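You operate a simulated robot arm through the tools that you are given. There is no shell and no other tool.

Carry out the task below with a simulated robot arm. There is one attempt and no reset: what you move stays moved.

## Task
Change the band deck's rollers over as its card says.
Fine: tension lever to slack first and back to taut last; the roller marked off goes to a rest.

It is judged by the outcome, as a careful person would: the job done as asked, and still so three seconds after it is handed in. It fails if anything else is knocked over, pushed out of place, dropped, spilled or broken.

## Robot
A 7-joint arm with a two-finger parallel gripper, fixed in place. Base frame: the origin is at the foot of the arm, x ahead of it, y to its left, z up. Lengths are in mm, angles in rad, forces in N, time in s.
Its first joint turns from -2.304 to 2.304 rad. Payload 3.91 kg.
The TCP is the grasp point between the finger pads, 30 mm short of the fingertips. In the tool frame z runs along the fingers and y along their closing line. Largest opening 110 mm; finger width 20, thickness 10; the body of the gripper, 48 by 112 mm, starts 55 mm behind the TCP.
Orientation is that of the tool frame in the base frame, as a unit quaternion [w, x, y, z]. With the fingers straight down and closing along the base's y, the tool's x points along the base's -x, its y along +y and its z along -z.

## Interface
- The arm moves only by the tool apply_moves. Its argument "moves" is a list that holds one entry, the list of rows, each a list of 7 numbers: the shift along the tool's x, y, z in cm, then the turn, a rotation vector about the tool's x, y, z in rad, then the finger opening in cm, from 0 to 11. In form: [[[x, y, z, wx, wy, wz, fingers], ...]]. A call has 1 to 20 rows; each row shifts and turns the commanded pose from where the row before left it, along the tool's axes as they then stand. A row lasts 0.2 s, in which the tool goes at most 50 mm and 0.15 rad; a call with a longer step from one row to the next is refused whole, and so is a gripper value outside its range. Where a pose cannot be reached the arm comes as near as it can. A force on the tool above 90 N (or 10 N above the force at the start of the call, whichever is more), or a blocked arm, ends the call early, and 0.2 s more pass. Each finger travels about 108 mm/s and halts on what it meets, pressing with about 27 N; the grip force reading is that of the motor and also rises with nothing between the fingers. The clock runs only during rows and for 0.2 s after the last one: add rows that do not move to give the fingers time. The reply holds the time, the measured pose of the TCP, the force on the tool along the base axes, the opening and the grip force, in the units named above and with some noise, with the torque about the TCP (base axes, N m) and any sound that the robot's microphone picked up.
- Cameras (640 x 400 px; columns grow to the right, rows downward): "scene" is fixed at [223.2, 495.3, 1602.5]; the picture's right is [-0.36, -0.93, 0.00], its down [-0.90, 0.35, -0.25] and it looks along [0.24, -0.09, -0.97] (base axes); focal length 228 px, centre (320, 200). "wrist" rides on the gripper at [72, 17, -103] in the tool frame; the picture's right is [-0.23, 0.97, 0.00], its down [-0.76, -0.18, -0.62] and it looks along [-0.61, -0.14, 0.78] (tool axes); focal length 222 px, centre (320, 200). There is no depth. A picture from a camera that has moved, and an enlarged one, comes with that camera's place and axes in the base frame and with its lens. The place of the scene camera against the robot may be out by one fixed shift of up to 12 mm in any direction.
- grab_frame(camera): a new picture of that camera. It takes no simulated time.
- zoom(camera, box): a new picture of the part [left, top, right, bottom] of that camera's present view, enlarged. It takes no simulated time.
- finish_job(): hands the job in; it is judged then, once.

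Places have to be worked out from the pictures, the camera data and where the tool is seen. Open the gripper and draw the arm clear of the work before you hand the job in, unless the task says otherwise.

The tools are called after "Request:" as name(argument=value, ...) on one line, values as JSON. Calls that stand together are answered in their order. apply_moves: Moves the arm, as the interface text tells. Its arguments: {"type":"object","properties":{"moves":{"type":"array"}},"required":["moves"]} The other tools are called the same way: grab_frame (camera) takes a picture; zoom (camera, box) takes an enlarged picture of a part of a camera's view; finish_job () hands the job in.

At the start:

```text
time: 0.0
eef_pos: [409.3, 294.4, 1187.1]
tool_rot: [0.001, 0.0, 1.0, 0.0]
contact_force: [0.6, -0.5, -0.1]
moment: [0.0, -0.03, -0.01]
grip_width: 110.2
grasp_force: 0.0
```

scene: 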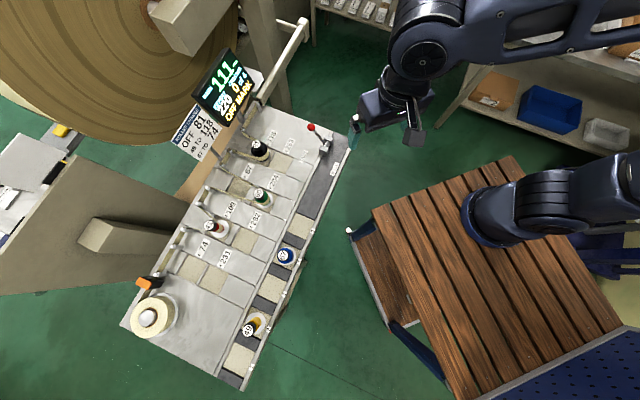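
wrist: 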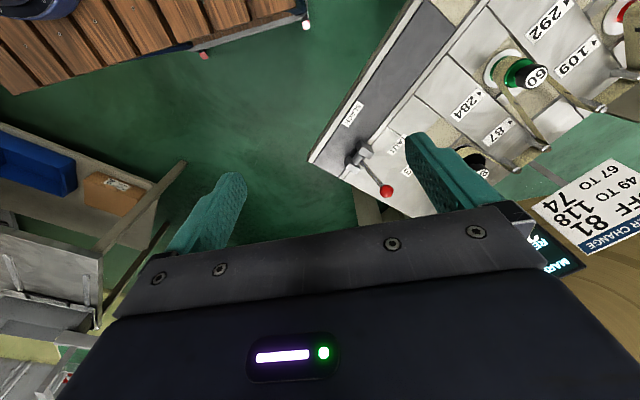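

I start by looking closely at the card, the deck and its labels before moving anything.

Request:
zoom(camera="scene", box=[160, 40, 260, 160])

Request:
zoom(camera="scene", box=[170, 100, 350, 220])

Request:
zoom(camera="scene", box=[110, 180, 310, 390])

Request:
zoom(camera="wrist", box=[300, 0, 640, 260])

```text
3.33 times, centred on (210, 100) of scene
camera zoom: at [223.2, 495.3, 1602.5], right [-0.36, -0.93, 0.0], down [-0.9, 0.35, -0.25], along [0.24, -0.09, -0.97], focal length 762 px, centre (687, 533)
```

zoom: 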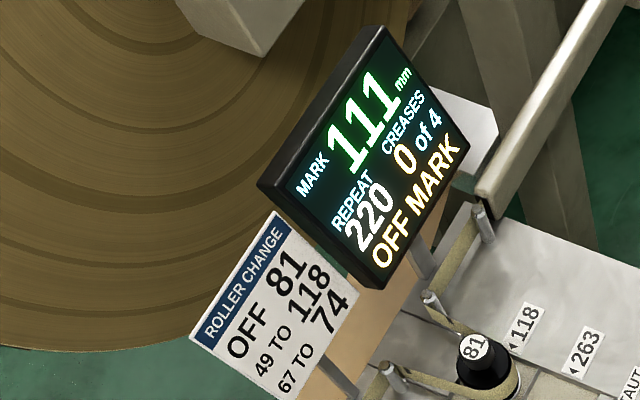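

```text
3.33 times, centred on (260, 160) of scene
camera zoom: at [223.2, 495.3, 1602.5], right [-0.36, -0.93, 0.0], down [-0.9, 0.35, -0.25], along [0.24, -0.09, -0.97], focal length 762 px, centre (520, 333)
```

zoom: 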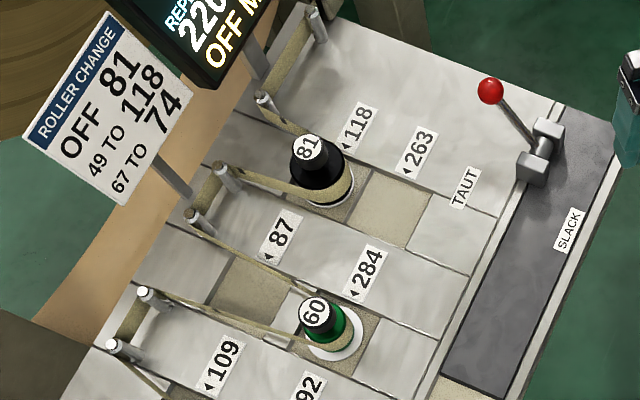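

```text
1.90 times, centred on (210, 285) of scene
camera zoom: at [223.2, 495.3, 1602.5], right [-0.36, -0.93, 0.0], down [-0.9, 0.35, -0.25], along [0.24, -0.09, -0.97], focal length 435 px, centre (530, 38)
```

zoom: 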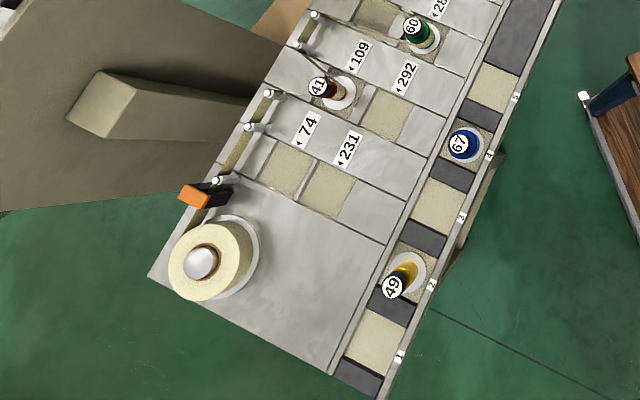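

```text
1.54 times, centred on (470, 130) of wrist
camera zoom: at [336.5, 310.1, 1290.8], right [0.23, 0.97, 0.0], down [0.76, -0.18, 0.62], along [0.61, -0.14, -0.78], focal length 342 px, centre (89, 308)
```

zoom: 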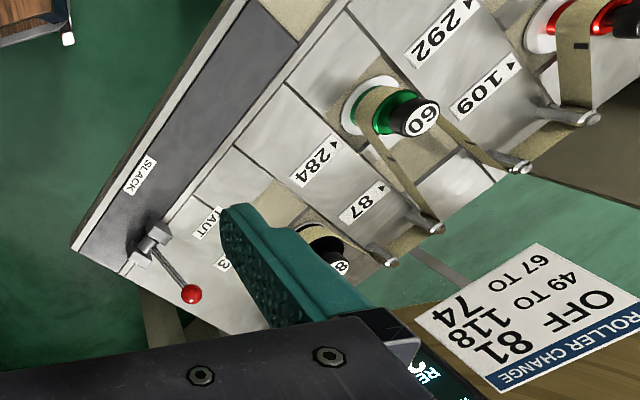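

The card says: 81 off to a rest, 49 to the seat marked 118 and 67 to the seat marked 74. The deck's long axis lies at about 45° to my base. I rotate the tool in place so its camera looks squarely across the deck.

Request:
apply_moves(moves=[[[0, 0, 0, 0, 0, -0.1309, 11], [0, 0, 0, 0, 0, -0.1309, 11], [0, 0, 0, 0, 0, -0.1309, 11], [0, 0, 0, 0, 0, -0.1309, 11], [0, 0, 0, 0, 0, -0.1309, 11], [0, 0, 0, 0, 0, -0.1309, 11], [0, 0, 0, 0, 0, 0, 11]]])

Request:
grab_frame(camera="wrist")

Request:
grab_frame(camera="scene")

```text
time: 1.6
eef_pos: [407.9, 293.4, 1189.3]
tool_rot: [0.0, -0.383, 0.924, 0.0]
contact_force: [0.1, 0.0, 0.2]
moment: [-0.03, 0.01, 0.0]
grip_width: 109.6
grasp_force: 0.0
```

```text
taken
camera wrist: at [345.7, 253.7, 1290.9], right [-0.53, 0.85, 0.0], down [0.66, 0.41, 0.62], along [0.53, 0.33, -0.78], focal length 222 px, centre (320, 200)
```

wrist: 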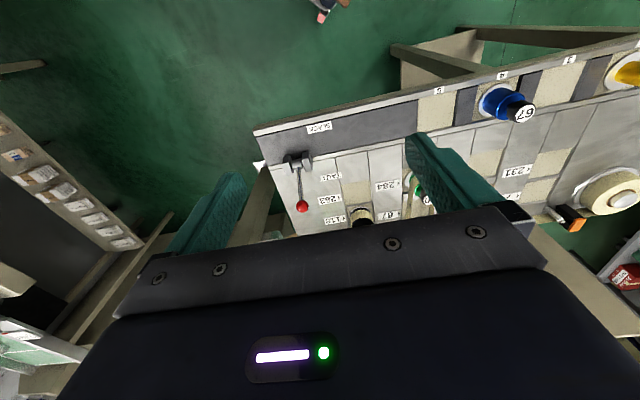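

```text
taken
```

scene: 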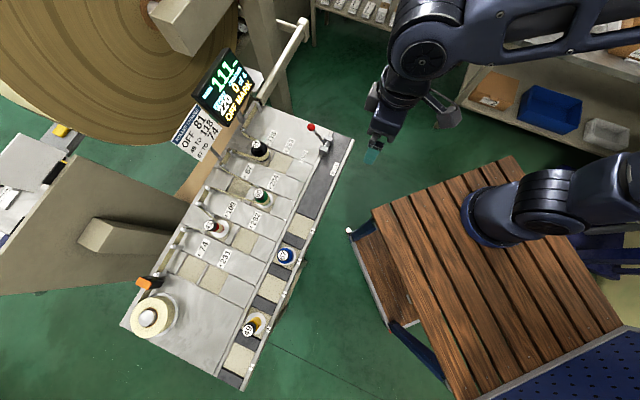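

The camera's lower half is blocked by the hand, so I move forward over the deck, staying high, to see the 118 seat, lever and pins.

Request:
apply_moves(moves=[[[-4, 0.8, 0, 0, 0, 0, 11], [-4, 0.8, 0, 0, 0, 0, 11], [-4, 0.8, 0, 0, 0, 0, 11], [-4, 0.8, 0, 0, 0, 0, 11], [-4, 0.8, 0, 0, 0, 0, 11], [0, 0, 0, 0, 0, 0, 11]]])

Request:
grab_frame(camera="wrist")

Request:
grab_frame(camera="scene")

```text
time: 3.0
eef_pos: [523.2, 463.1, 1187.2]
tool_rot: [0.0, -0.382, 0.924, 0.0]
contact_force: [0.0, -0.5, -0.5]
moment: [-0.01, -0.02, 0.0]
grip_width: 110.2
grasp_force: 0.0
```

```text
taken
camera wrist: at [459.0, 423.2, 1290.6], right [-0.53, 0.85, 0.0], down [0.66, 0.41, 0.62], along [0.53, 0.33, -0.78], focal length 222 px, centre (320, 200)
```

wrist: 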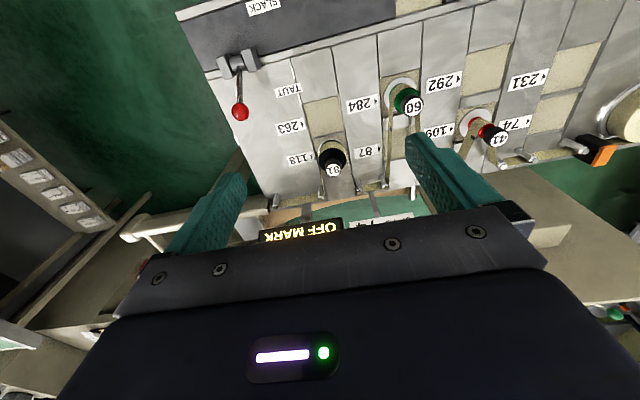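

```text
taken
```

scene: 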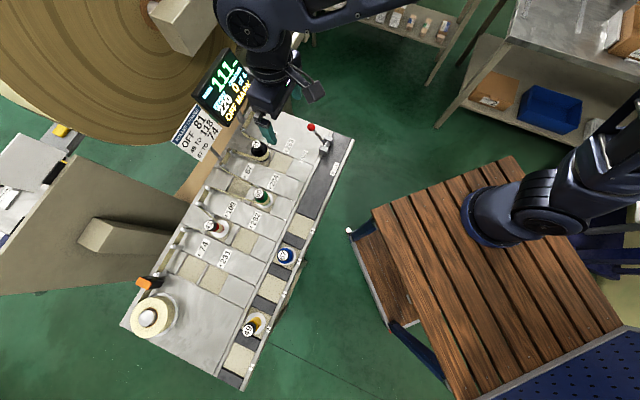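

The view is good now; I enlarge the parts that matter: the lever hinge, the 81 roller with its band, and the seats.

Request:
zoom(camera="wrist", box=[170, 0, 410, 150])

Request:
zoom(camera="wrist", box=[250, 90, 410, 240])

Request:
zoom(camera="wrist", box=[370, 20, 620, 180])

```text
2.67 times, centred on (290, 75) of wrist
camera zoom: at [459.0, 423.2, 1290.6], right [-0.53, 0.85, 0.0], down [0.66, 0.41, 0.62], along [0.53, 0.33, -0.78], focal length 592 px, centre (400, 533)
```

zoom: 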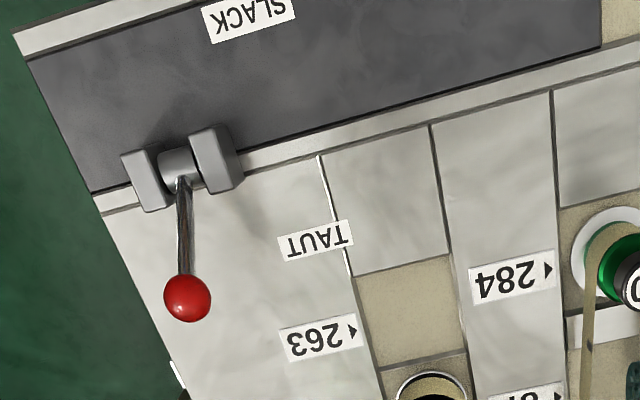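

```text
2.67 times, centred on (330, 165) of wrist
camera zoom: at [459.0, 423.2, 1290.6], right [-0.53, 0.85, 0.0], down [0.66, 0.41, 0.62], along [0.53, 0.33, -0.78], focal length 592 px, centre (293, 293)
```

zoom: 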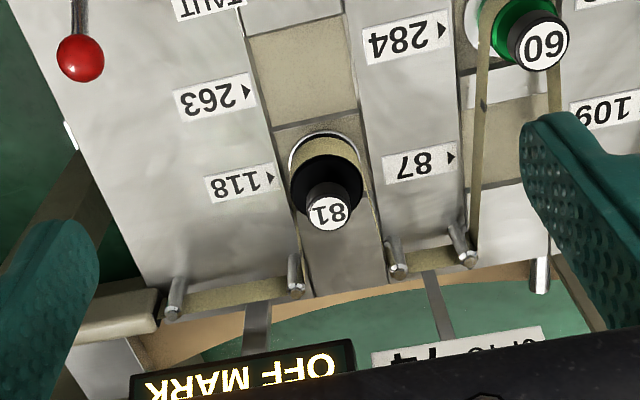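

```text
2.50 times, centred on (495, 100) of wrist
camera zoom: at [459.0, 423.2, 1290.6], right [-0.53, 0.85, 0.0], down [0.66, 0.41, 0.62], along [0.53, 0.33, -0.78], focal length 555 px, centre (-118, 450)
```

zoom: 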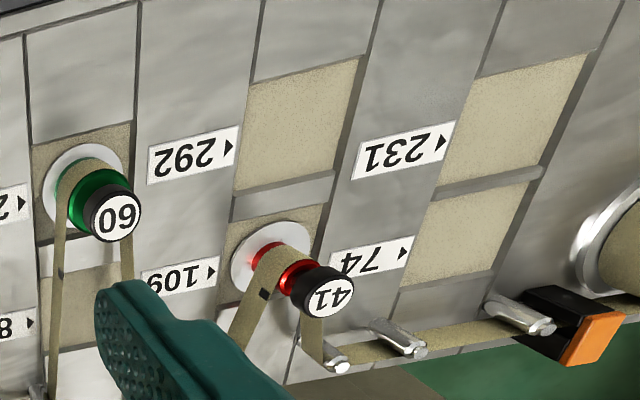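

Deck surface comes out at z≈850. In deck axes (n = away from base at 45°, t = left along the deck), the lever ball is at about n 698, t −164, z 952, hinged at n≈643, so it swings towards me to SLACK. I move over the ball and partly descend to check.

Request:
apply_moves(moves=[[[0, -4.1, 0, 0, 0, 0, 9], [0, -4.1, 0, 0, 0, 0, 7], [0, -4.1, 0, 0, 0, 0, 7], [0, 0, 4, 0, 0, 0, 7], [0, 0, 4, 0, 0, 0, 7], [0, 0, 4, 0, 0, 0, 7], [0, 0, 3.5, 0, 0, 0, 7], [0, 0, 0, 0, 0, 0, 7]]])

Request:
grab_frame(camera="wrist")

Request:
grab_frame(camera="scene")

```text
time: 4.8
eef_pos: [609.0, 376.0, 1030.8]
tool_rot: [0.001, -0.383, 0.924, 0.0]
contact_force: [-0.6, 0.3, 0.2]
moment: [0.01, 0.03, 0.0]
grip_width: 70.0
grasp_force: 0.0
```

```text
taken
camera wrist: at [545.6, 335.7, 1134.2], right [-0.53, 0.85, 0.0], down [0.66, 0.41, 0.62], along [0.53, 0.33, -0.78], focal length 222 px, centre (320, 200)
```

wrist: 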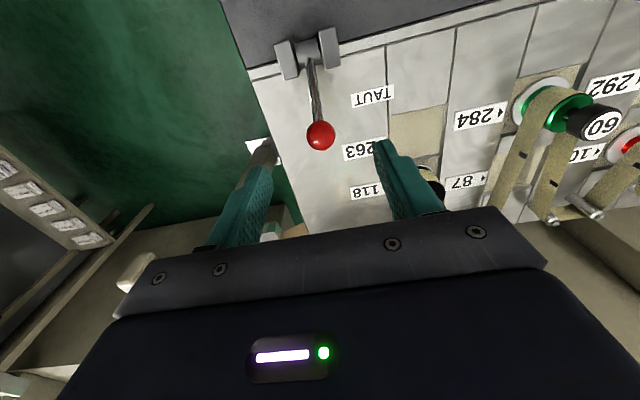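

```text
taken
```

scene: 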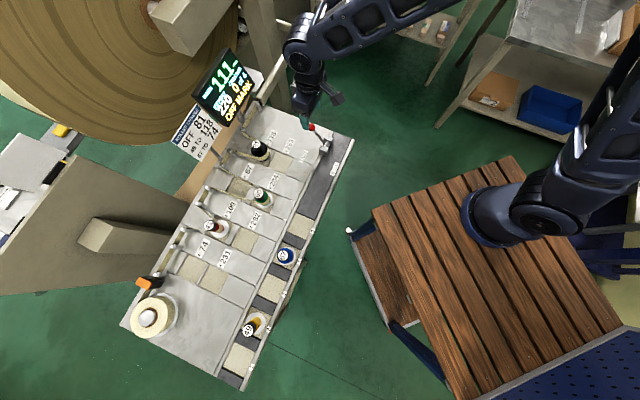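

Ball lies right under the TCP (n≈697, t≈−165, z≈950). I go down 80 mm and close on it.

Request:
apply_moves(moves=[[[0, 0, 3, 0, 0, 0, 7], [0, 0, 3, 0, 0, 0, 7], [0, 0, 2, 0, 0, 0, 7], [0, 0, 0, 0, 0, 0, 7], [0, 0, 0, 0, 0, 0, 3.5], [0, 0, 0, 0, 0, 0, 2], [0, 0, 0, 0, 0, 0, 2]]])

Request:
grab_frame(camera="wrist")

```text
time: 6.4
eef_pos: [608.9, 376.5, 951.4]
tool_rot: [-0.001, -0.383, 0.924, 0.0]
contact_force: [5.5, -4.7, -4.1]
moment: [0.15, -0.23, 0.0]
grip_width: 25.2
grasp_force: 44.5
```

```text
taken
camera wrist: at [545.8, 336.1, 1055.1], right [-0.53, 0.85, 0.0], down [0.66, 0.41, 0.62], along [0.53, 0.33, -0.78], focal length 222 px, centre (320, 200)
```

wrist: 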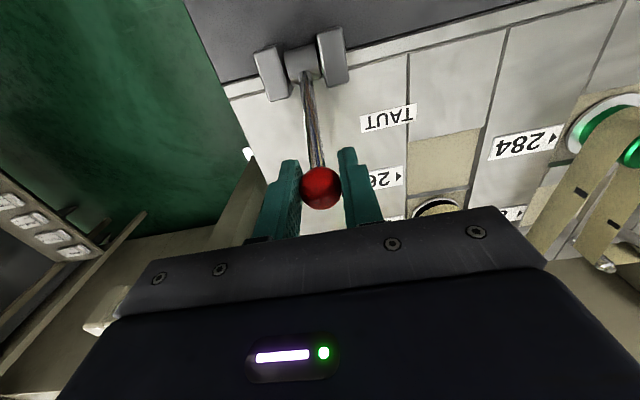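

The ball is gripped (25 mm). I swing it along its arc about the hinge, first half-way, to see how the force behaves.

Request:
apply_moves(moves=[[[1.23, -0.05, -0.8, 0, 0, 0, 2], [1.37, -0.05, -0.6, 0, 0, 0, 2], [1.43, 0, -0.36, 0, 0, 0, 2], [1.47, 0, -0.12, 0, 0, 0, 2]]])

Request:
grab_frame(camera="wrist")

```text
time: 7.4
eef_pos: [571.5, 337.5, 971.4]
tool_rot: [0.002, -0.384, 0.924, 0.0]
contact_force: [10.7, 7.2, 12.1]
moment: [0.8, -0.92, -0.02]
grip_width: 25.2
grasp_force: 44.4
```

```text
taken
camera wrist: at [507.6, 297.7, 1074.8], right [-0.53, 0.85, 0.0], down [0.66, 0.41, 0.62], along [0.53, 0.33, -0.78], focal length 222 px, centre (320, 200)
```

wrist: 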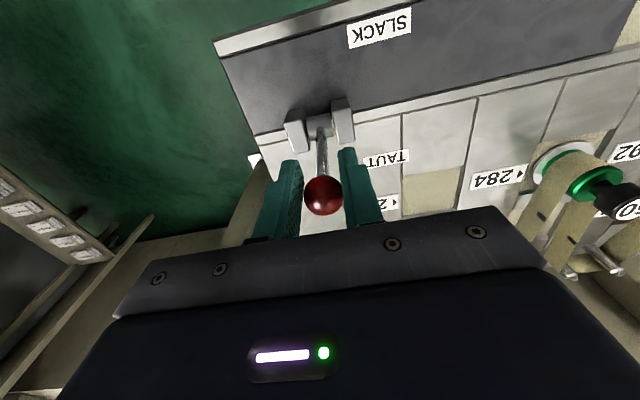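

The ball follows with only ~12 N resistance. I complete the second half of the arc toward SLACK.

Request:
apply_moves(moves=[[[1.47, 0, 0.12, 0, 0, 0, 2], [1.43, 0, 0.36, 0, 0, 0, 2], [1.37, 0, 0.6, 0, 0, 0, 2], [1.23, 0, 0.8, 0, 0, 0, 2], [0, 0, 0, 0, 0, 0, 2]]])

Request:
grab_frame(camera="wrist")

Request:
grab_frame(camera="scene")

```text
time: 8.6
eef_pos: [531.7, 298.2, 952.5]
tool_rot: [0.0, -0.383, 0.924, 0.0]
contact_force: [-0.5, 0.1, -0.7]
moment: [0.03, 0.0, 0.0]
grip_width: 19.9
grasp_force: 0.0
```

```text
taken
camera wrist: at [468.7, 258.0, 1055.5], right [-0.53, 0.85, 0.0], down [0.66, 0.41, 0.62], along [0.53, 0.33, -0.78], focal length 222 px, centre (320, 200)
```

wrist: 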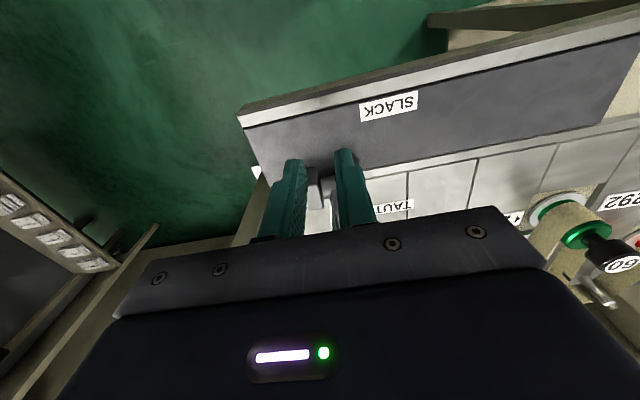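

```text
taken
```

scene: 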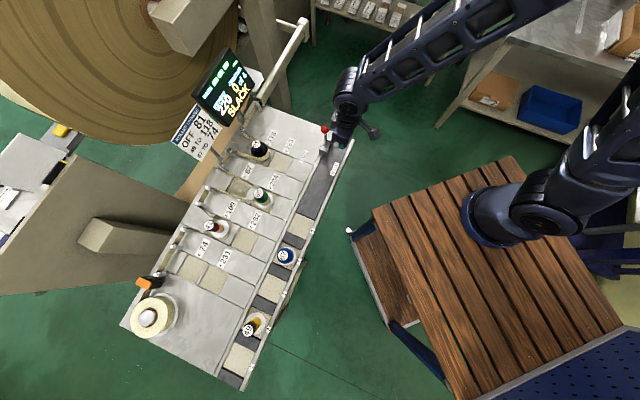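

The display now reads SLACK, and the ball left my fingers. I zoom in to see where the lever stands.

Request:
zoom(camera="scene", box=[290, 100, 370, 180])

Request:
zoom(camera="scene", box=[180, 40, 340, 180])

Request:
zoom(camera="wrist", box=[230, 80, 430, 240])

```text
5.00 times, centred on (330, 140) of scene
camera zoom: at [223.2, 495.3, 1602.5], right [-0.36, -0.93, 0.0], down [-0.9, 0.35, -0.25], along [0.24, -0.09, -0.97], focal length 1142 px, centre (270, 500)
```

zoom: 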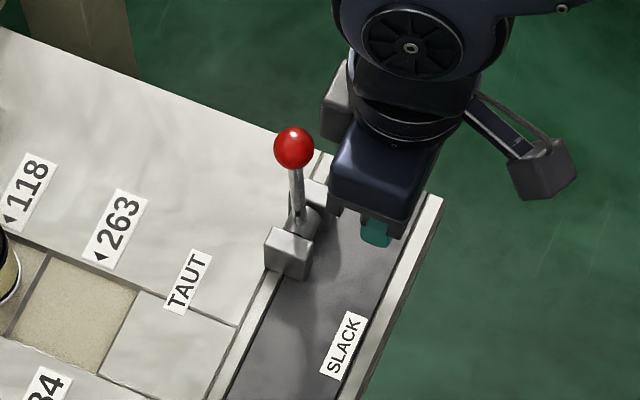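

```text
2.86 times, centred on (260, 110) of scene
camera zoom: at [223.2, 495.3, 1602.5], right [-0.36, -0.93, 0.0], down [-0.9, 0.35, -0.25], along [0.24, -0.09, -0.97], focal length 653 px, centre (491, 457)
```

zoom: 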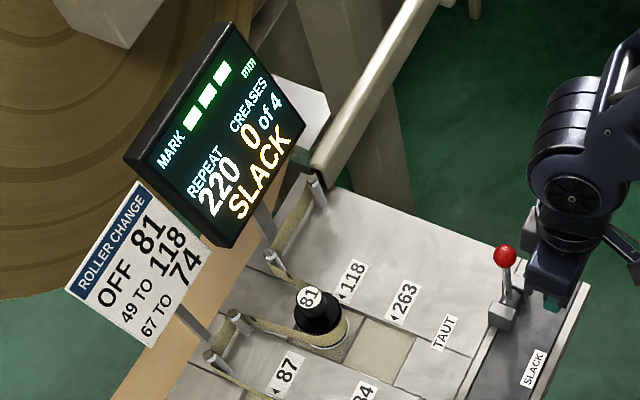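

```text
2.50 times, centred on (330, 160) of wrist
camera zoom: at [468.7, 258.0, 1055.5], right [-0.53, 0.85, 0.0], down [0.66, 0.41, 0.62], along [0.53, 0.33, -0.78], focal length 555 px, centre (295, 300)
```

zoom: 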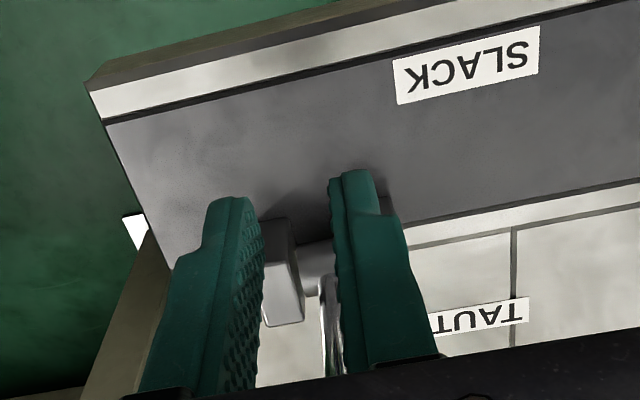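

The display shows SLACK, but the lever stands about upright (ball n≈653), having slipped out of my grip. I go up and around behind the ball with closed fingers, then push gently toward SLACK to see whether it has travel left.

Request:
apply_moves(moves=[[[0, 0, -4, 0, 0, 0, 2], [0, 0, -4, 0, 0, 0, 0], [-4, 0, 0, 0, 0, 0, 0], [-4, 0, 0, 0, 0, 0, 0], [-4, 0, 0, 0, 0, 0, 0], [0, 0, 3, 0, 0, 0, 0], [0, 0, 2.7, 0, 0, 0, 0], [0, 0, 0, 0, 0, 0, 0]]])

Request:
grab_frame(camera="wrist")

Request:
zoom(camera="scene", box=[290, 100, 370, 180])

```text
time: 10.4
eef_pos: [617.2, 382.9, 974.9]
tool_rot: [0.001, -0.383, 0.924, 0.0]
contact_force: [0.7, -0.4, -0.3]
moment: [0.01, 0.03, 0.0]
grip_width: 0.1
grasp_force: 27.2
```

```text
taken
camera wrist: at [553.0, 343.5, 1078.7], right [-0.53, 0.85, 0.0], down [0.66, 0.41, 0.62], along [0.53, 0.33, -0.78], focal length 222 px, centre (320, 200)
```

wrist: 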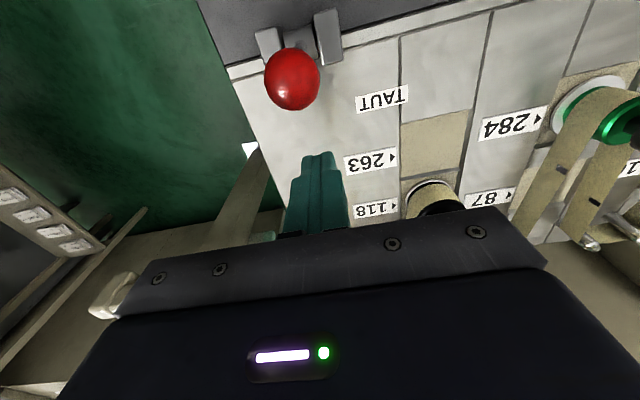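

```text
5.00 times, centred on (330, 140) of scene
camera zoom: at [223.2, 495.3, 1602.5], right [-0.36, -0.93, 0.0], down [-0.9, 0.35, -0.25], along [0.24, -0.09, -0.97], focal length 1142 px, centre (270, 500)
```

zoom: 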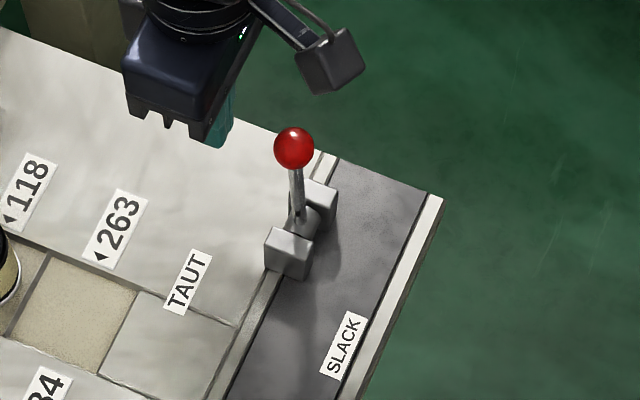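

Ball is at n≈650, z≈969, directly in front of the closed fingers. I push it slowly toward SLACK and watch the force.

Request:
apply_moves(moves=[[[2.5, 0, 0, 0, 0, 0, 0], [1, 0, 0, 0, 0, 0, 0], [0.5, 0, 0, 0, 0, 0, 0], [0.5, 0, 0, 0, 0, 0, 0], [0.5, 0, 0, 0, 0, 0, 0]]])

Request:
grab_frame(camera="wrist")

```text
time: 11.6
eef_pos: [581.3, 347.5, 976.2]
tool_rot: [0.0, -0.383, 0.924, 0.001]
contact_force: [0.2, -0.1, -0.1]
moment: [-0.01, 0.03, 0.03]
grip_width: 0.0
grasp_force: 26.9
```

```text
taken
camera wrist: at [518.1, 308.0, 1078.7], right [-0.53, 0.85, 0.0], down [0.66, 0.41, 0.62], along [0.53, 0.33, -0.78], focal length 222 px, centre (320, 200)
```

wrist: 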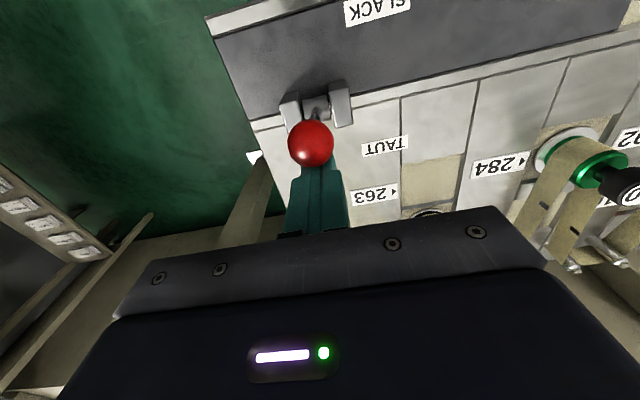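

The lever moves freely (no force), ball now n≈632. I keep pushing toward SLACK until it reaches a stop or the SLACK mark.

Request:
apply_moves(moves=[[[0.8, 0, 0, 0, 0, 0, 0], [0.8, 0, 0, 0, 0, 0, 0], [0.8, 0, 0, 0, 0, 0, 0], [0.6, 0, 0, 0, 0, 0, 0], [0.5, 0, 0, 0, 0, 0, 0], [0.5, 0, 0, 0, 0, 0, 0]]])

Request:
grab_frame(camera="wrist")

Request:
zoom(camera="scene", box=[290, 100, 370, 180])

```text
time: 13.0
eef_pos: [554.6, 319.4, 975.5]
tool_rot: [0.0, -0.383, 0.924, 0.0]
contact_force: [0.0, 0.6, 0.3]
moment: [0.02, 0.01, -0.02]
grip_width: 0.1
grasp_force: 27.1
```

```text
taken
camera wrist: at [490.2, 279.4, 1078.9], right [-0.53, 0.85, 0.0], down [0.66, 0.41, 0.62], along [0.53, 0.33, -0.78], focal length 222 px, centre (320, 200)
```

wrist: 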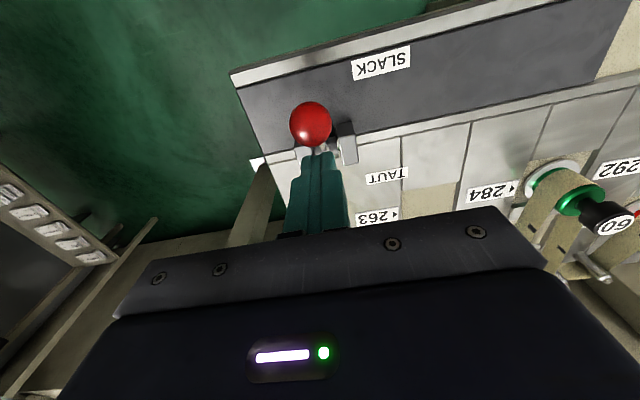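

```text
5.00 times, centred on (330, 140) of scene
camera zoom: at [223.2, 495.3, 1602.5], right [-0.36, -0.93, 0.0], down [-0.9, 0.35, -0.25], along [0.24, -0.09, -0.97], focal length 1142 px, centre (270, 500)
```

zoom: 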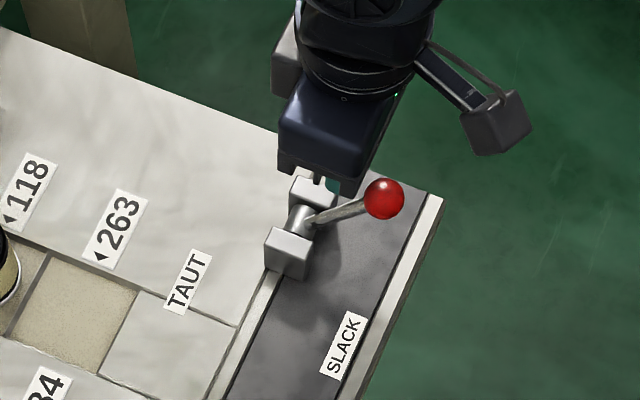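

The lever has dropped over to SLACK (ball n≈588, by the SLACK mark). Next I lift clear and move above the 81 roller to inspect it from closer.

Request:
apply_moves(moves=[[[0, 0, -4, 0, 0, 0, 0], [0, 0, -4, 0, 0, 0, 2], [-2, 1, -4, 0, 0, 0, 4], [-4, 2.2, -3, 0, 0, 0, 6], [-4, 2.2, 0, 0, 0, 0, 7], [-4, 2.2, 0, 0, 0, 0, 7], [-4, 2.2, 0, 0, 0, 0, 7], [-3, 2, 0, 0, 0, 0, 7], [0, 0, 4, 0, 0, 0, 7], [0, 0, 4, 0, 0, 0, 7], [0, 0, 0, 0, 0, 0, 7]]])

Request:
grab_frame(camera="wrist")

Request:
zoom(camera="scene", box=[180, 40, 360, 180])

```text
refused: row 4 steps farther than a row can; nothing moved
```

```text
taken
camera wrist: at [490.2, 279.4, 1078.9], right [-0.53, 0.85, 0.0], down [0.66, 0.41, 0.62], along [0.53, 0.33, -0.78], focal length 222 px, centre (320, 200)
```

wrist: 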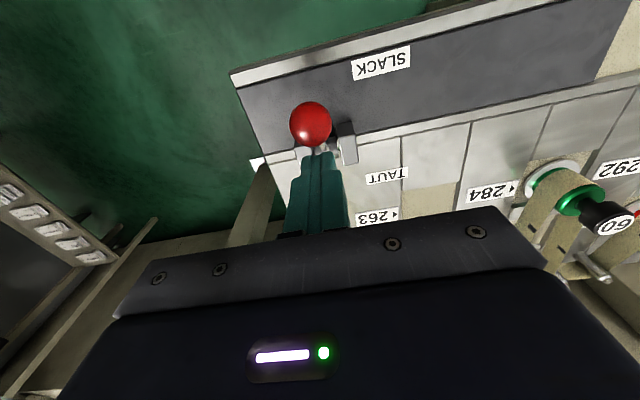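

```text
2.86 times, centred on (270, 110) of scene
camera zoom: at [223.2, 495.3, 1602.5], right [-0.36, -0.93, 0.0], down [-0.9, 0.35, -0.25], along [0.24, -0.09, -0.97], focal length 653 px, centre (463, 457)
```

zoom: 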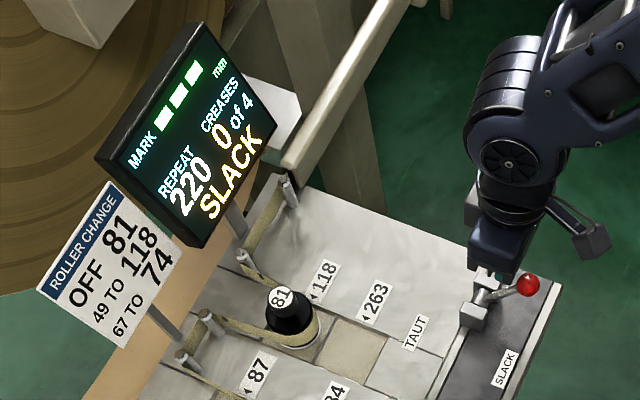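

One step was too long and the call was refused, so I repeat it with shorter steps.

Request:
apply_moves(moves=[[[0, 0, -4, 0, 0, 0, 0], [0, 0, -4, 0, 0, 0, 2], [0, 0, -4, 0, 0, 0, 4], [0, 0, -4, 0, 0, 0, 6], [-4, 2.2, 0, 0, 0, 0, 7], [-4, 2.2, 0, 0, 0, 0, 7], [-4, 2.2, 0, 0, 0, 0, 7], [-4, 2.2, 0, 0, 0, 0, 7], [-4, 2, 0, 0, 0, 0, 7], [-2.6, 1.1, 0, 0, 0, 0, 7], [0, 0, 4, 0, 0, 0, 7], [0, 0, 4, 0, 0, 0, 7], [0, 0, 0, 0, 0, 0, 7]]])

Request:
grab_frame(camera="wrist")

Request:
zoom(camera="scene", box=[180, 40, 360, 180])

```text
time: 15.8
eef_pos: [628.3, 562.5, 1054.6]
tool_rot: [0.0, -0.383, 0.924, 0.0]
contact_force: [0.2, 0.2, -0.5]
moment: [-0.01, -0.02, 0.01]
grip_width: 70.2
grasp_force: 0.0
```

```text
taken
camera wrist: at [566.0, 523.1, 1158.7], right [-0.53, 0.85, 0.0], down [0.66, 0.41, 0.62], along [0.53, 0.33, -0.78], focal length 222 px, centre (320, 200)
```

wrist: 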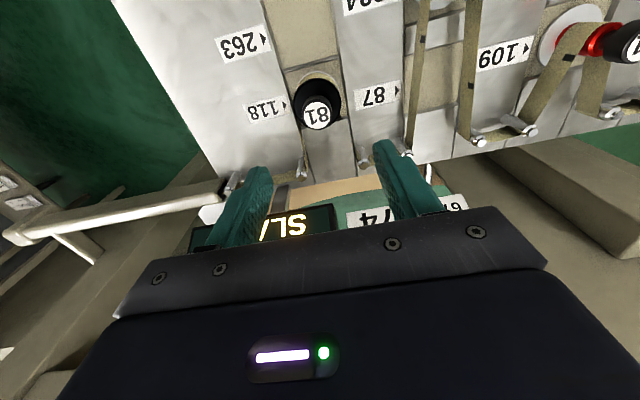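

```text
2.86 times, centred on (270, 110) of scene
camera zoom: at [223.2, 495.3, 1602.5], right [-0.36, -0.93, 0.0], down [-0.9, 0.35, -0.25], along [0.24, -0.09, -0.97], focal length 653 px, centre (463, 457)
```

zoom: 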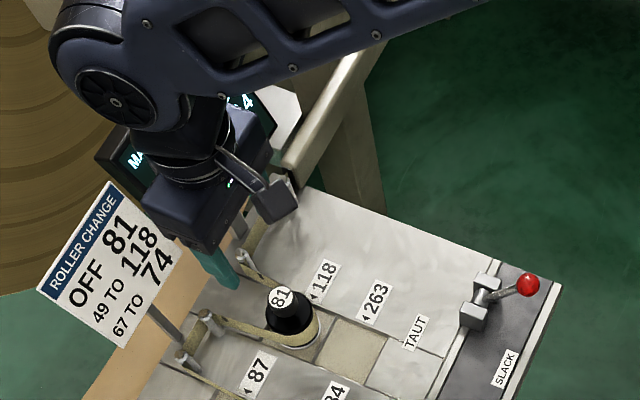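

Request:
zoom(camera="wrist", box=[230, 40, 410, 220])

Request:
zoom(camera="wrist", box=[380, 0, 640, 160])

```text
2.22 times, centred on (320, 130) of wrist
camera zoom: at [566.0, 523.1, 1158.7], right [-0.53, 0.85, 0.0], down [0.66, 0.41, 0.62], along [0.53, 0.33, -0.78], focal length 494 px, centre (320, 356)
```

zoom: 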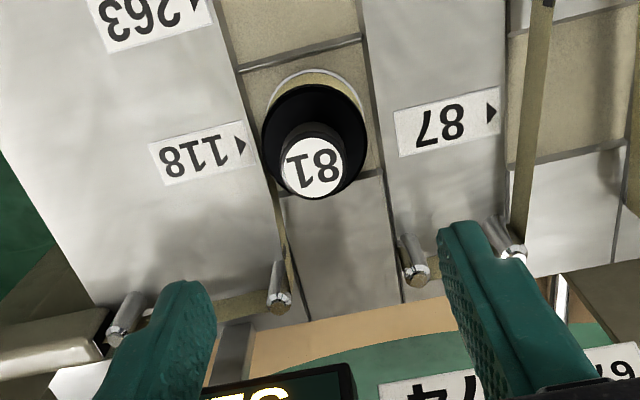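

```text
2.46 times, centred on (510, 80) of wrist
camera zoom: at [566.0, 523.1, 1158.7], right [-0.53, 0.85, 0.0], down [0.66, 0.41, 0.62], along [0.53, 0.33, -0.78], focal length 547 px, centre (-148, 495)
```

zoom: 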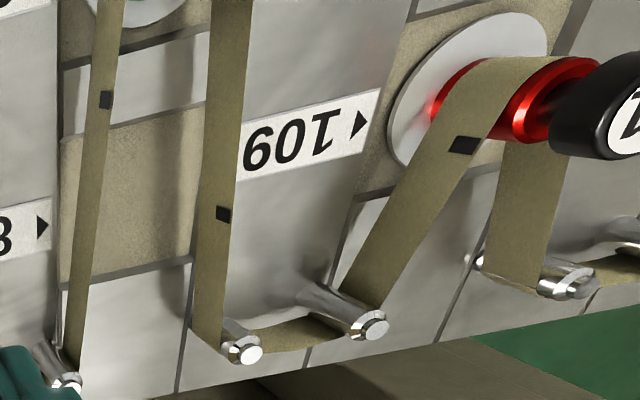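

Roller 81's cap top is at about n 842, t −51, z 925, with the knob about 30 mm wide above a ~56 mm drum topped at z≈882. I shift 4.5 mm, go down so the fingertips sit at z≈890 around the knob, and look before closing.

Request:
apply_moves(moves=[[[0, -0.45, 4, 0, 0, 0, 7], [0, 0, 4, 0, 0, 0, 7], [0, 0, 3, 0, 0, 0, 7], [0, 0, 2.4, 0, 0, 0, 7], [0, 0, 0, 0, 0, 0, 7]]])

Request:
grab_frame(camera="wrist")

Request:
zoom(camera="scene", box=[180, 40, 360, 180])

```text
time: 17.0
eef_pos: [633.1, 559.8, 922.0]
tool_rot: [0.0, -0.382, 0.924, -0.001]
contact_force: [-0.3, 0.5, -0.3]
moment: [0.01, -0.01, 0.0]
grip_width: 70.1
grasp_force: 0.1
```

```text
taken
camera wrist: at [568.7, 520.7, 1024.6], right [-0.53, 0.85, 0.0], down [0.66, 0.41, 0.62], along [0.53, 0.33, -0.78], focal length 222 px, centre (320, 200)
```

wrist: 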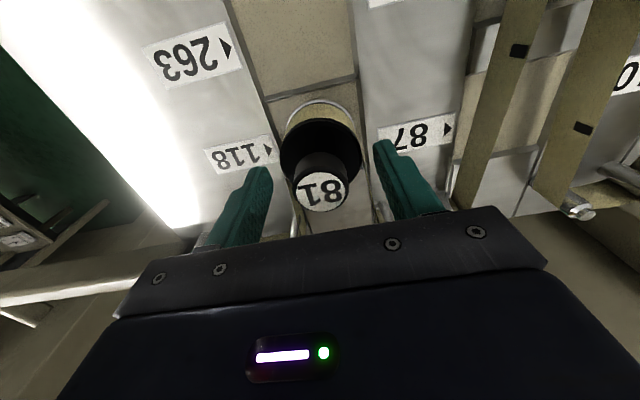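

```text
2.86 times, centred on (270, 110) of scene
camera zoom: at [223.2, 495.3, 1602.5], right [-0.36, -0.93, 0.0], down [-0.9, 0.35, -0.25], along [0.24, -0.09, -0.97], focal length 653 px, centre (463, 457)
```

zoom: 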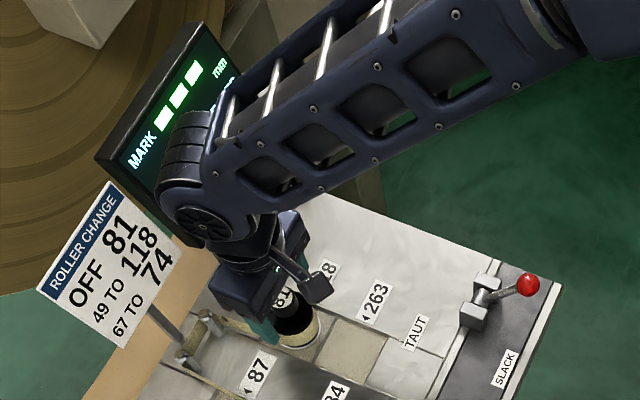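

The cap sits within ~1.5 mm of the grasp point and the fingertips clear the drum. I close on the knob.

Request:
apply_moves(moves=[[[0, 0.1, 0, 0, 0, 0, 5], [0, 0, 0, 0, 0, 0, 3.5], [0, 0, 0, 0, 0, 0, 2], [0, 0, 0, 0, 0, 0, 2]]])

Request:
grab_frame(camera="wrist")

```text
time: 18.0
eef_pos: [631.7, 560.5, 921.4]
tool_rot: [0.001, -0.383, 0.924, 0.001]
contact_force: [-0.5, 0.0, 0.3]
moment: [0.02, 0.01, -0.04]
grip_width: 54.4
grasp_force: 27.3
```

```text
taken
camera wrist: at [568.2, 521.2, 1024.8], right [-0.53, 0.85, 0.0], down [0.66, 0.41, 0.62], along [0.53, 0.33, -0.78], focal length 222 px, centre (320, 200)
```

wrist: 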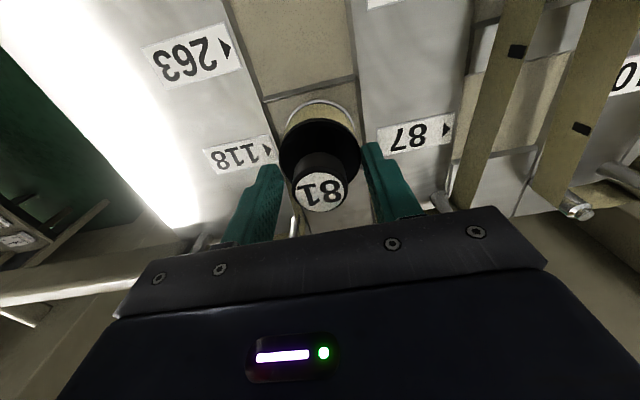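

The fingers stopped at 54 mm, so the tips are on the drum rather than the knob. I open, rise 13 mm and close again so that only the knob is held.

Request:
apply_moves(moves=[[[0, 0, 0, 0, 0, 0, 7], [0, 0, -1.3, 0, 0, 0, 7], [0, 0, 0, 0, 0, 0, 5], [0, 0, 0, 0, 0, 0, 3.5], [0, 0, 0, 0, 0, 0, 2], [0, 0, 0, 0, 0, 0, 2]]])

Request:
grab_frame(camera="wrist")

```text
time: 19.4
eef_pos: [631.3, 560.9, 934.9]
tool_rot: [0.0, -0.383, 0.924, -0.001]
contact_force: [-0.2, 0.1, 2.4]
moment: [-0.05, 0.03, 0.03]
grip_width: 31.2
grasp_force: 27.0
```

```text
taken
camera wrist: at [568.1, 521.3, 1038.6], right [-0.53, 0.85, 0.0], down [0.66, 0.41, 0.62], along [0.53, 0.33, -0.78], focal length 222 px, centre (320, 200)
```

wrist: 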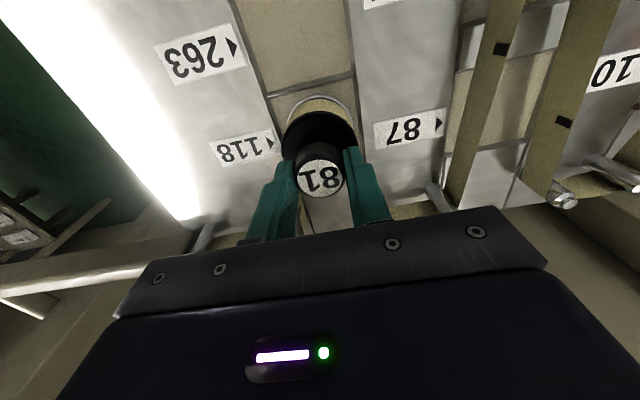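

The knob is now held at 31 mm; seated reference for pocket 118 is TCP n 843, t −50, z 935. I lift straight up a little and check that the roller comes free of the band.

Request:
apply_moves(moves=[[[0, 0, -1.5, 0, 0, 0, 2], [0, 0, -2, 0, 0, 0, 2], [0, 0, -2.5, 0, 0, 0, 2], [0, 0, 0, 0, 0, 0, 2]]])

Request:
grab_frame(camera="wrist")

Request:
zoom(camera="scene", box=[180, 40, 360, 180])

```text
time: 20.4
eef_pos: [632.5, 560.6, 995.6]
tool_rot: [0.0, -0.382, 0.924, 0.0]
contact_force: [0.8, -1.0, -1.1]
moment: [0.01, 0.01, -0.01]
grip_width: 31.1
grasp_force: 27.4
```

```text
taken
camera wrist: at [568.3, 520.9, 1098.2], right [-0.53, 0.85, 0.0], down [0.66, 0.41, 0.62], along [0.53, 0.33, -0.78], focal length 222 px, centre (320, 200)
```

wrist: 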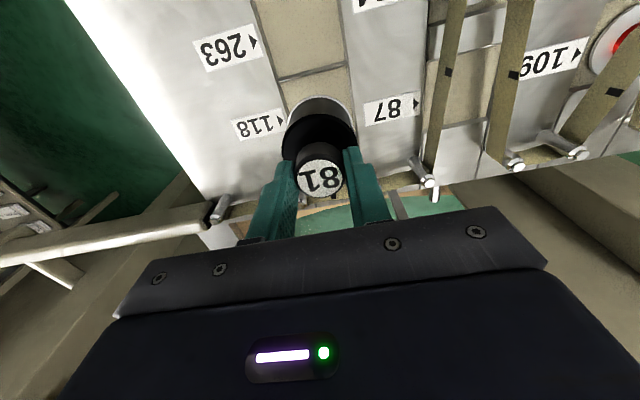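

```text
2.86 times, centred on (270, 110) of scene
camera zoom: at [223.2, 495.3, 1602.5], right [-0.36, -0.93, 0.0], down [-0.9, 0.35, -0.25], along [0.24, -0.09, -0.97], focal length 653 px, centre (463, 457)
```

zoom: 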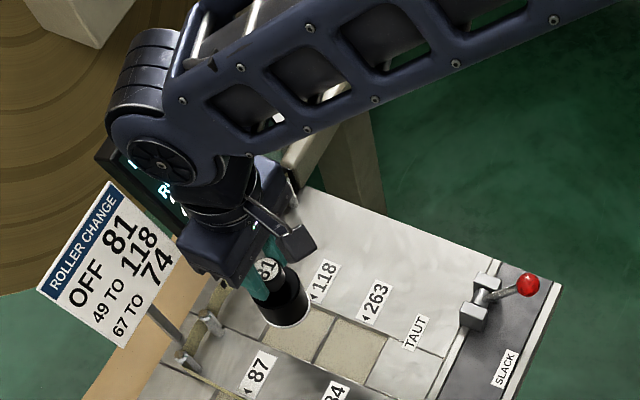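

81 is free and hanging upright. I raise it further and carry it back along the empty column, then along the deck toward rest 5, stopping short to measure the rest.

Request:
apply_moves(moves=[[[0, 0, -3, 0, 0, 0, 2], [4, 0, 0, 0, 0, 0, 2], [4, 0, 0, 0, 0, 0, 2], [4, 0, 0, 0, 0, 0, 2], [4, 0, 0, 0, 0, 0, 2], [4, 0, 0, 0, 0, 0, 2], [0, 4.35, 0, 0, 0, 0, 2], [0, 4.35, 0, 0, 0, 0, 2], [0, 4.35, 0, 0, 0, 0, 2], [0, 4.35, 0, 0, 0, 0, 2], [0, 0, 0, 0, 0, 0, 2]]])

Request:
grab_frame(camera="wrist")

Request:
grab_frame(camera="scene")

```text
time: 22.8
eef_pos: [368.4, 543.3, 1025.0]
tool_rot: [0.0, -0.383, 0.924, 0.0]
contact_force: [-0.3, -0.5, -1.9]
moment: [0.01, 0.0, -0.01]
grip_width: 31.2
grasp_force: 26.9
```

```text
taken
camera wrist: at [303.5, 503.8, 1128.4], right [-0.53, 0.85, 0.0], down [0.66, 0.41, 0.62], along [0.53, 0.33, -0.78], focal length 222 px, centre (320, 200)
```

wrist: 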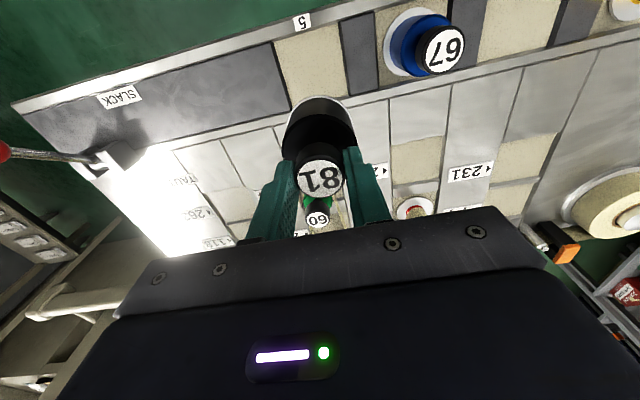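

```text
taken
```

scene: 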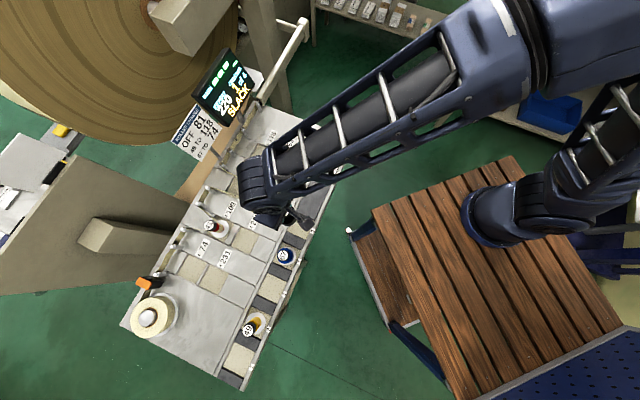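

The display changed; I zoom on it, and on rest 5 and the 67 roller.

Request:
zoom(camera="scene", box=[160, 40, 260, 160])

Request:
zoom(camera="wrist", box=[250, 0, 490, 150])

```text
3.33 times, centred on (210, 100) of scene
camera zoom: at [223.2, 495.3, 1602.5], right [-0.36, -0.93, 0.0], down [-0.9, 0.35, -0.25], along [0.24, -0.09, -0.97], focal length 762 px, centre (687, 533)
```

zoom: 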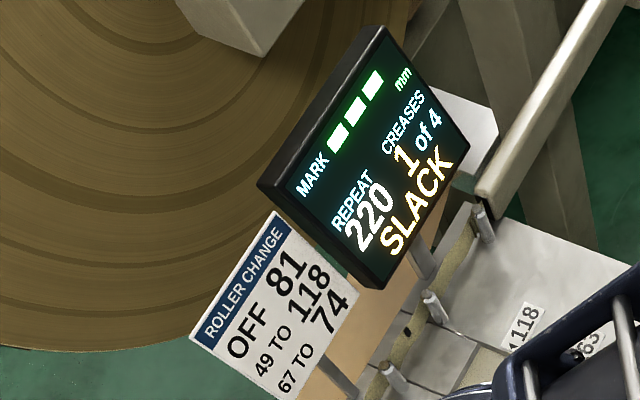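

```text
2.67 times, centred on (370, 75) of wrist
camera zoom: at [303.5, 503.8, 1128.4], right [-0.53, 0.85, 0.0], down [0.66, 0.41, 0.62], along [0.53, 0.33, -0.78], focal length 592 px, centre (187, 533)
```

zoom: 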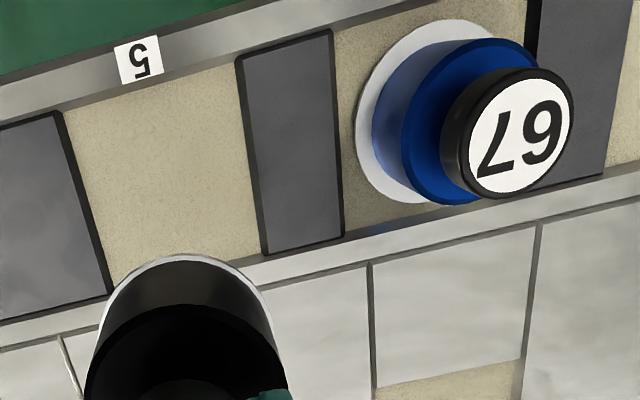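

Rest 5 is a 68 mm square pocket centred at about n 610, t 124. I move over it and descend to ~10 mm above the expected floor.

Request:
apply_moves(moves=[[[3.5, 0.03, 0, 0, 0, 0, 2], [0, 0, 2, 0, 0, 0, 2], [0, 0, 2, 0, 0, 0, 2], [0, 0, 2, 0, 0, 0, 2], [0, 0, 1.7, 0, 0, 0, 2], [0, 0, 0, 0, 0, 0, 2]]])

Request:
grab_frame(camera="wrist")

Request:
zoom(camera="scene", box=[220, 170, 340, 290])

```text
time: 24.2
eef_pos: [342.7, 518.0, 948.6]
tool_rot: [0.0, -0.383, 0.924, -0.001]
contact_force: [0.3, 0.1, -2.1]
moment: [-0.01, -0.03, -0.01]
grip_width: 31.2
grasp_force: 26.9
```

```text
taken
camera wrist: at [278.7, 478.5, 1050.8], right [-0.53, 0.85, 0.0], down [0.66, 0.41, 0.62], along [0.53, 0.33, -0.78], focal length 222 px, centre (320, 200)
```

wrist: 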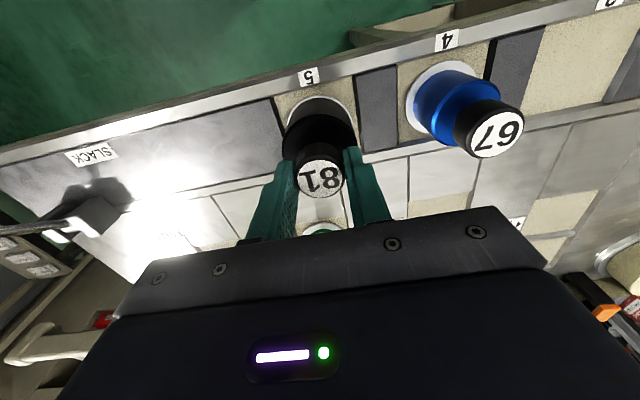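

```text
3.33 times, centred on (280, 230) of scene
camera zoom: at [223.2, 495.3, 1602.5], right [-0.36, -0.93, 0.0], down [-0.9, 0.35, -0.25], along [0.24, -0.09, -0.97], focal length 762 px, centre (453, 100)
```

zoom: 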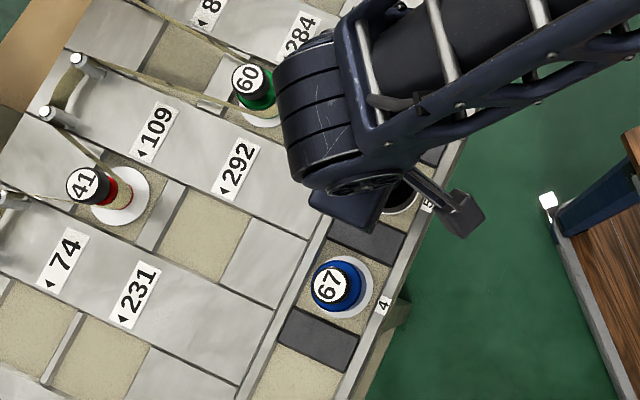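

81 is centred over rest 5 (TCP n 609, t 124). I lower in small steps watching for touchdown force.

Request:
apply_moves(moves=[[[0, 0, 0.5, 0, 0, 0, 2], [0, 0, 0.4, 0, 0, 0, 2], [0, 0, 0.3, 0, 0, 0, 2], [0, 0, 0, 0, 0, 0, 2]]])

```text
time: 25.2
eef_pos: [343.1, 518.4, 935.1]
tool_rot: [-0.001, -0.383, 0.924, 0.0]
contact_force: [0.3, -0.4, -0.7]
moment: [0.0, 0.0, 0.03]
grip_width: 31.2
grasp_force: 26.6
```

Request:
apply_moves(moves=[[[0, 0, 0.15, 0, 0, 0, 2], [0, 0, 0, 0, 0, 0, 2]]])

Request:
zoom(camera="wrist", box=[250, 40, 450, 200])

```text
time: 25.8
eef_pos: [342.0, 518.7, 934.8]
tool_rot: [0.0, -0.383, 0.924, 0.001]
contact_force: [1.9, -3.5, 22.3]
moment: [-0.13, -0.05, 0.01]
grip_width: 31.1
grasp_force: 27.3
```

```text
2.50 times, centred on (350, 120) of wrist
camera zoom: at [278.5, 478.2, 1038.0], right [-0.53, 0.85, 0.0], down [0.66, 0.41, 0.62], along [0.53, 0.33, -0.78], focal length 555 px, centre (245, 400)
```

zoom: 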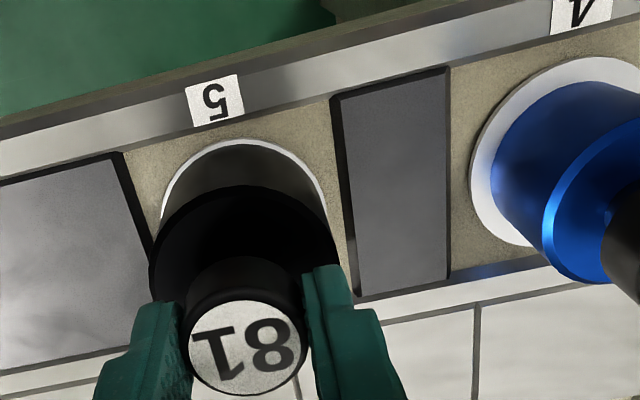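

Touchdown is confirmed (about 22 N). I ease off 1 mm, open, rise clear, then travel above the rails to look at 49 on rest 2.

Request:
apply_moves(moves=[[[0, 0, -0.15, 0, 0, 0, 2], [0, 0, 0, 0, 0, 0, 4], [0, 0, 0, 0, 0, 0, 6.5], [0, 0, 0, 0, 0, 0, 6.5], [0, 0, -3, 0, 0, 0, 6.5], [0, 0, -4, 0, 0, 0, 6.5], [0, 0, -4, 0, 0, 0, 6.5], [0, 0, 0, 0, 0, 0, 6.5]]])

Request:
grab_frame(camera="wrist")

```text
time: 27.6
eef_pos: [342.3, 518.2, 1045.6]
tool_rot: [0.0, -0.382, 0.924, 0.0]
contact_force: [0.2, -0.3, -0.1]
moment: [0.03, -0.02, -0.01]
grip_width: 64.8
grasp_force: 0.1
```

```text
taken
camera wrist: at [278.8, 477.7, 1148.9], right [-0.53, 0.85, 0.0], down [0.66, 0.41, 0.62], along [0.53, 0.33, -0.78], focal length 222 px, centre (320, 200)
```

wrist: 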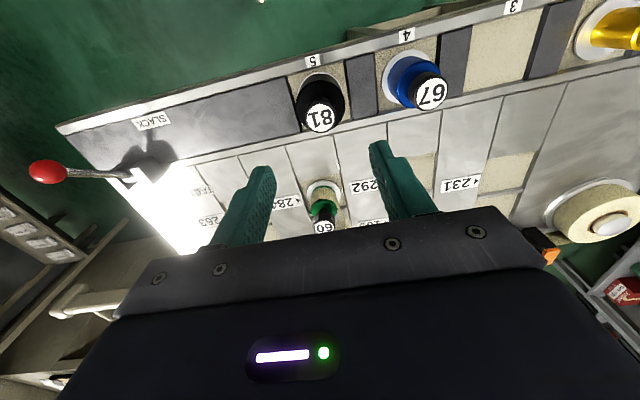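

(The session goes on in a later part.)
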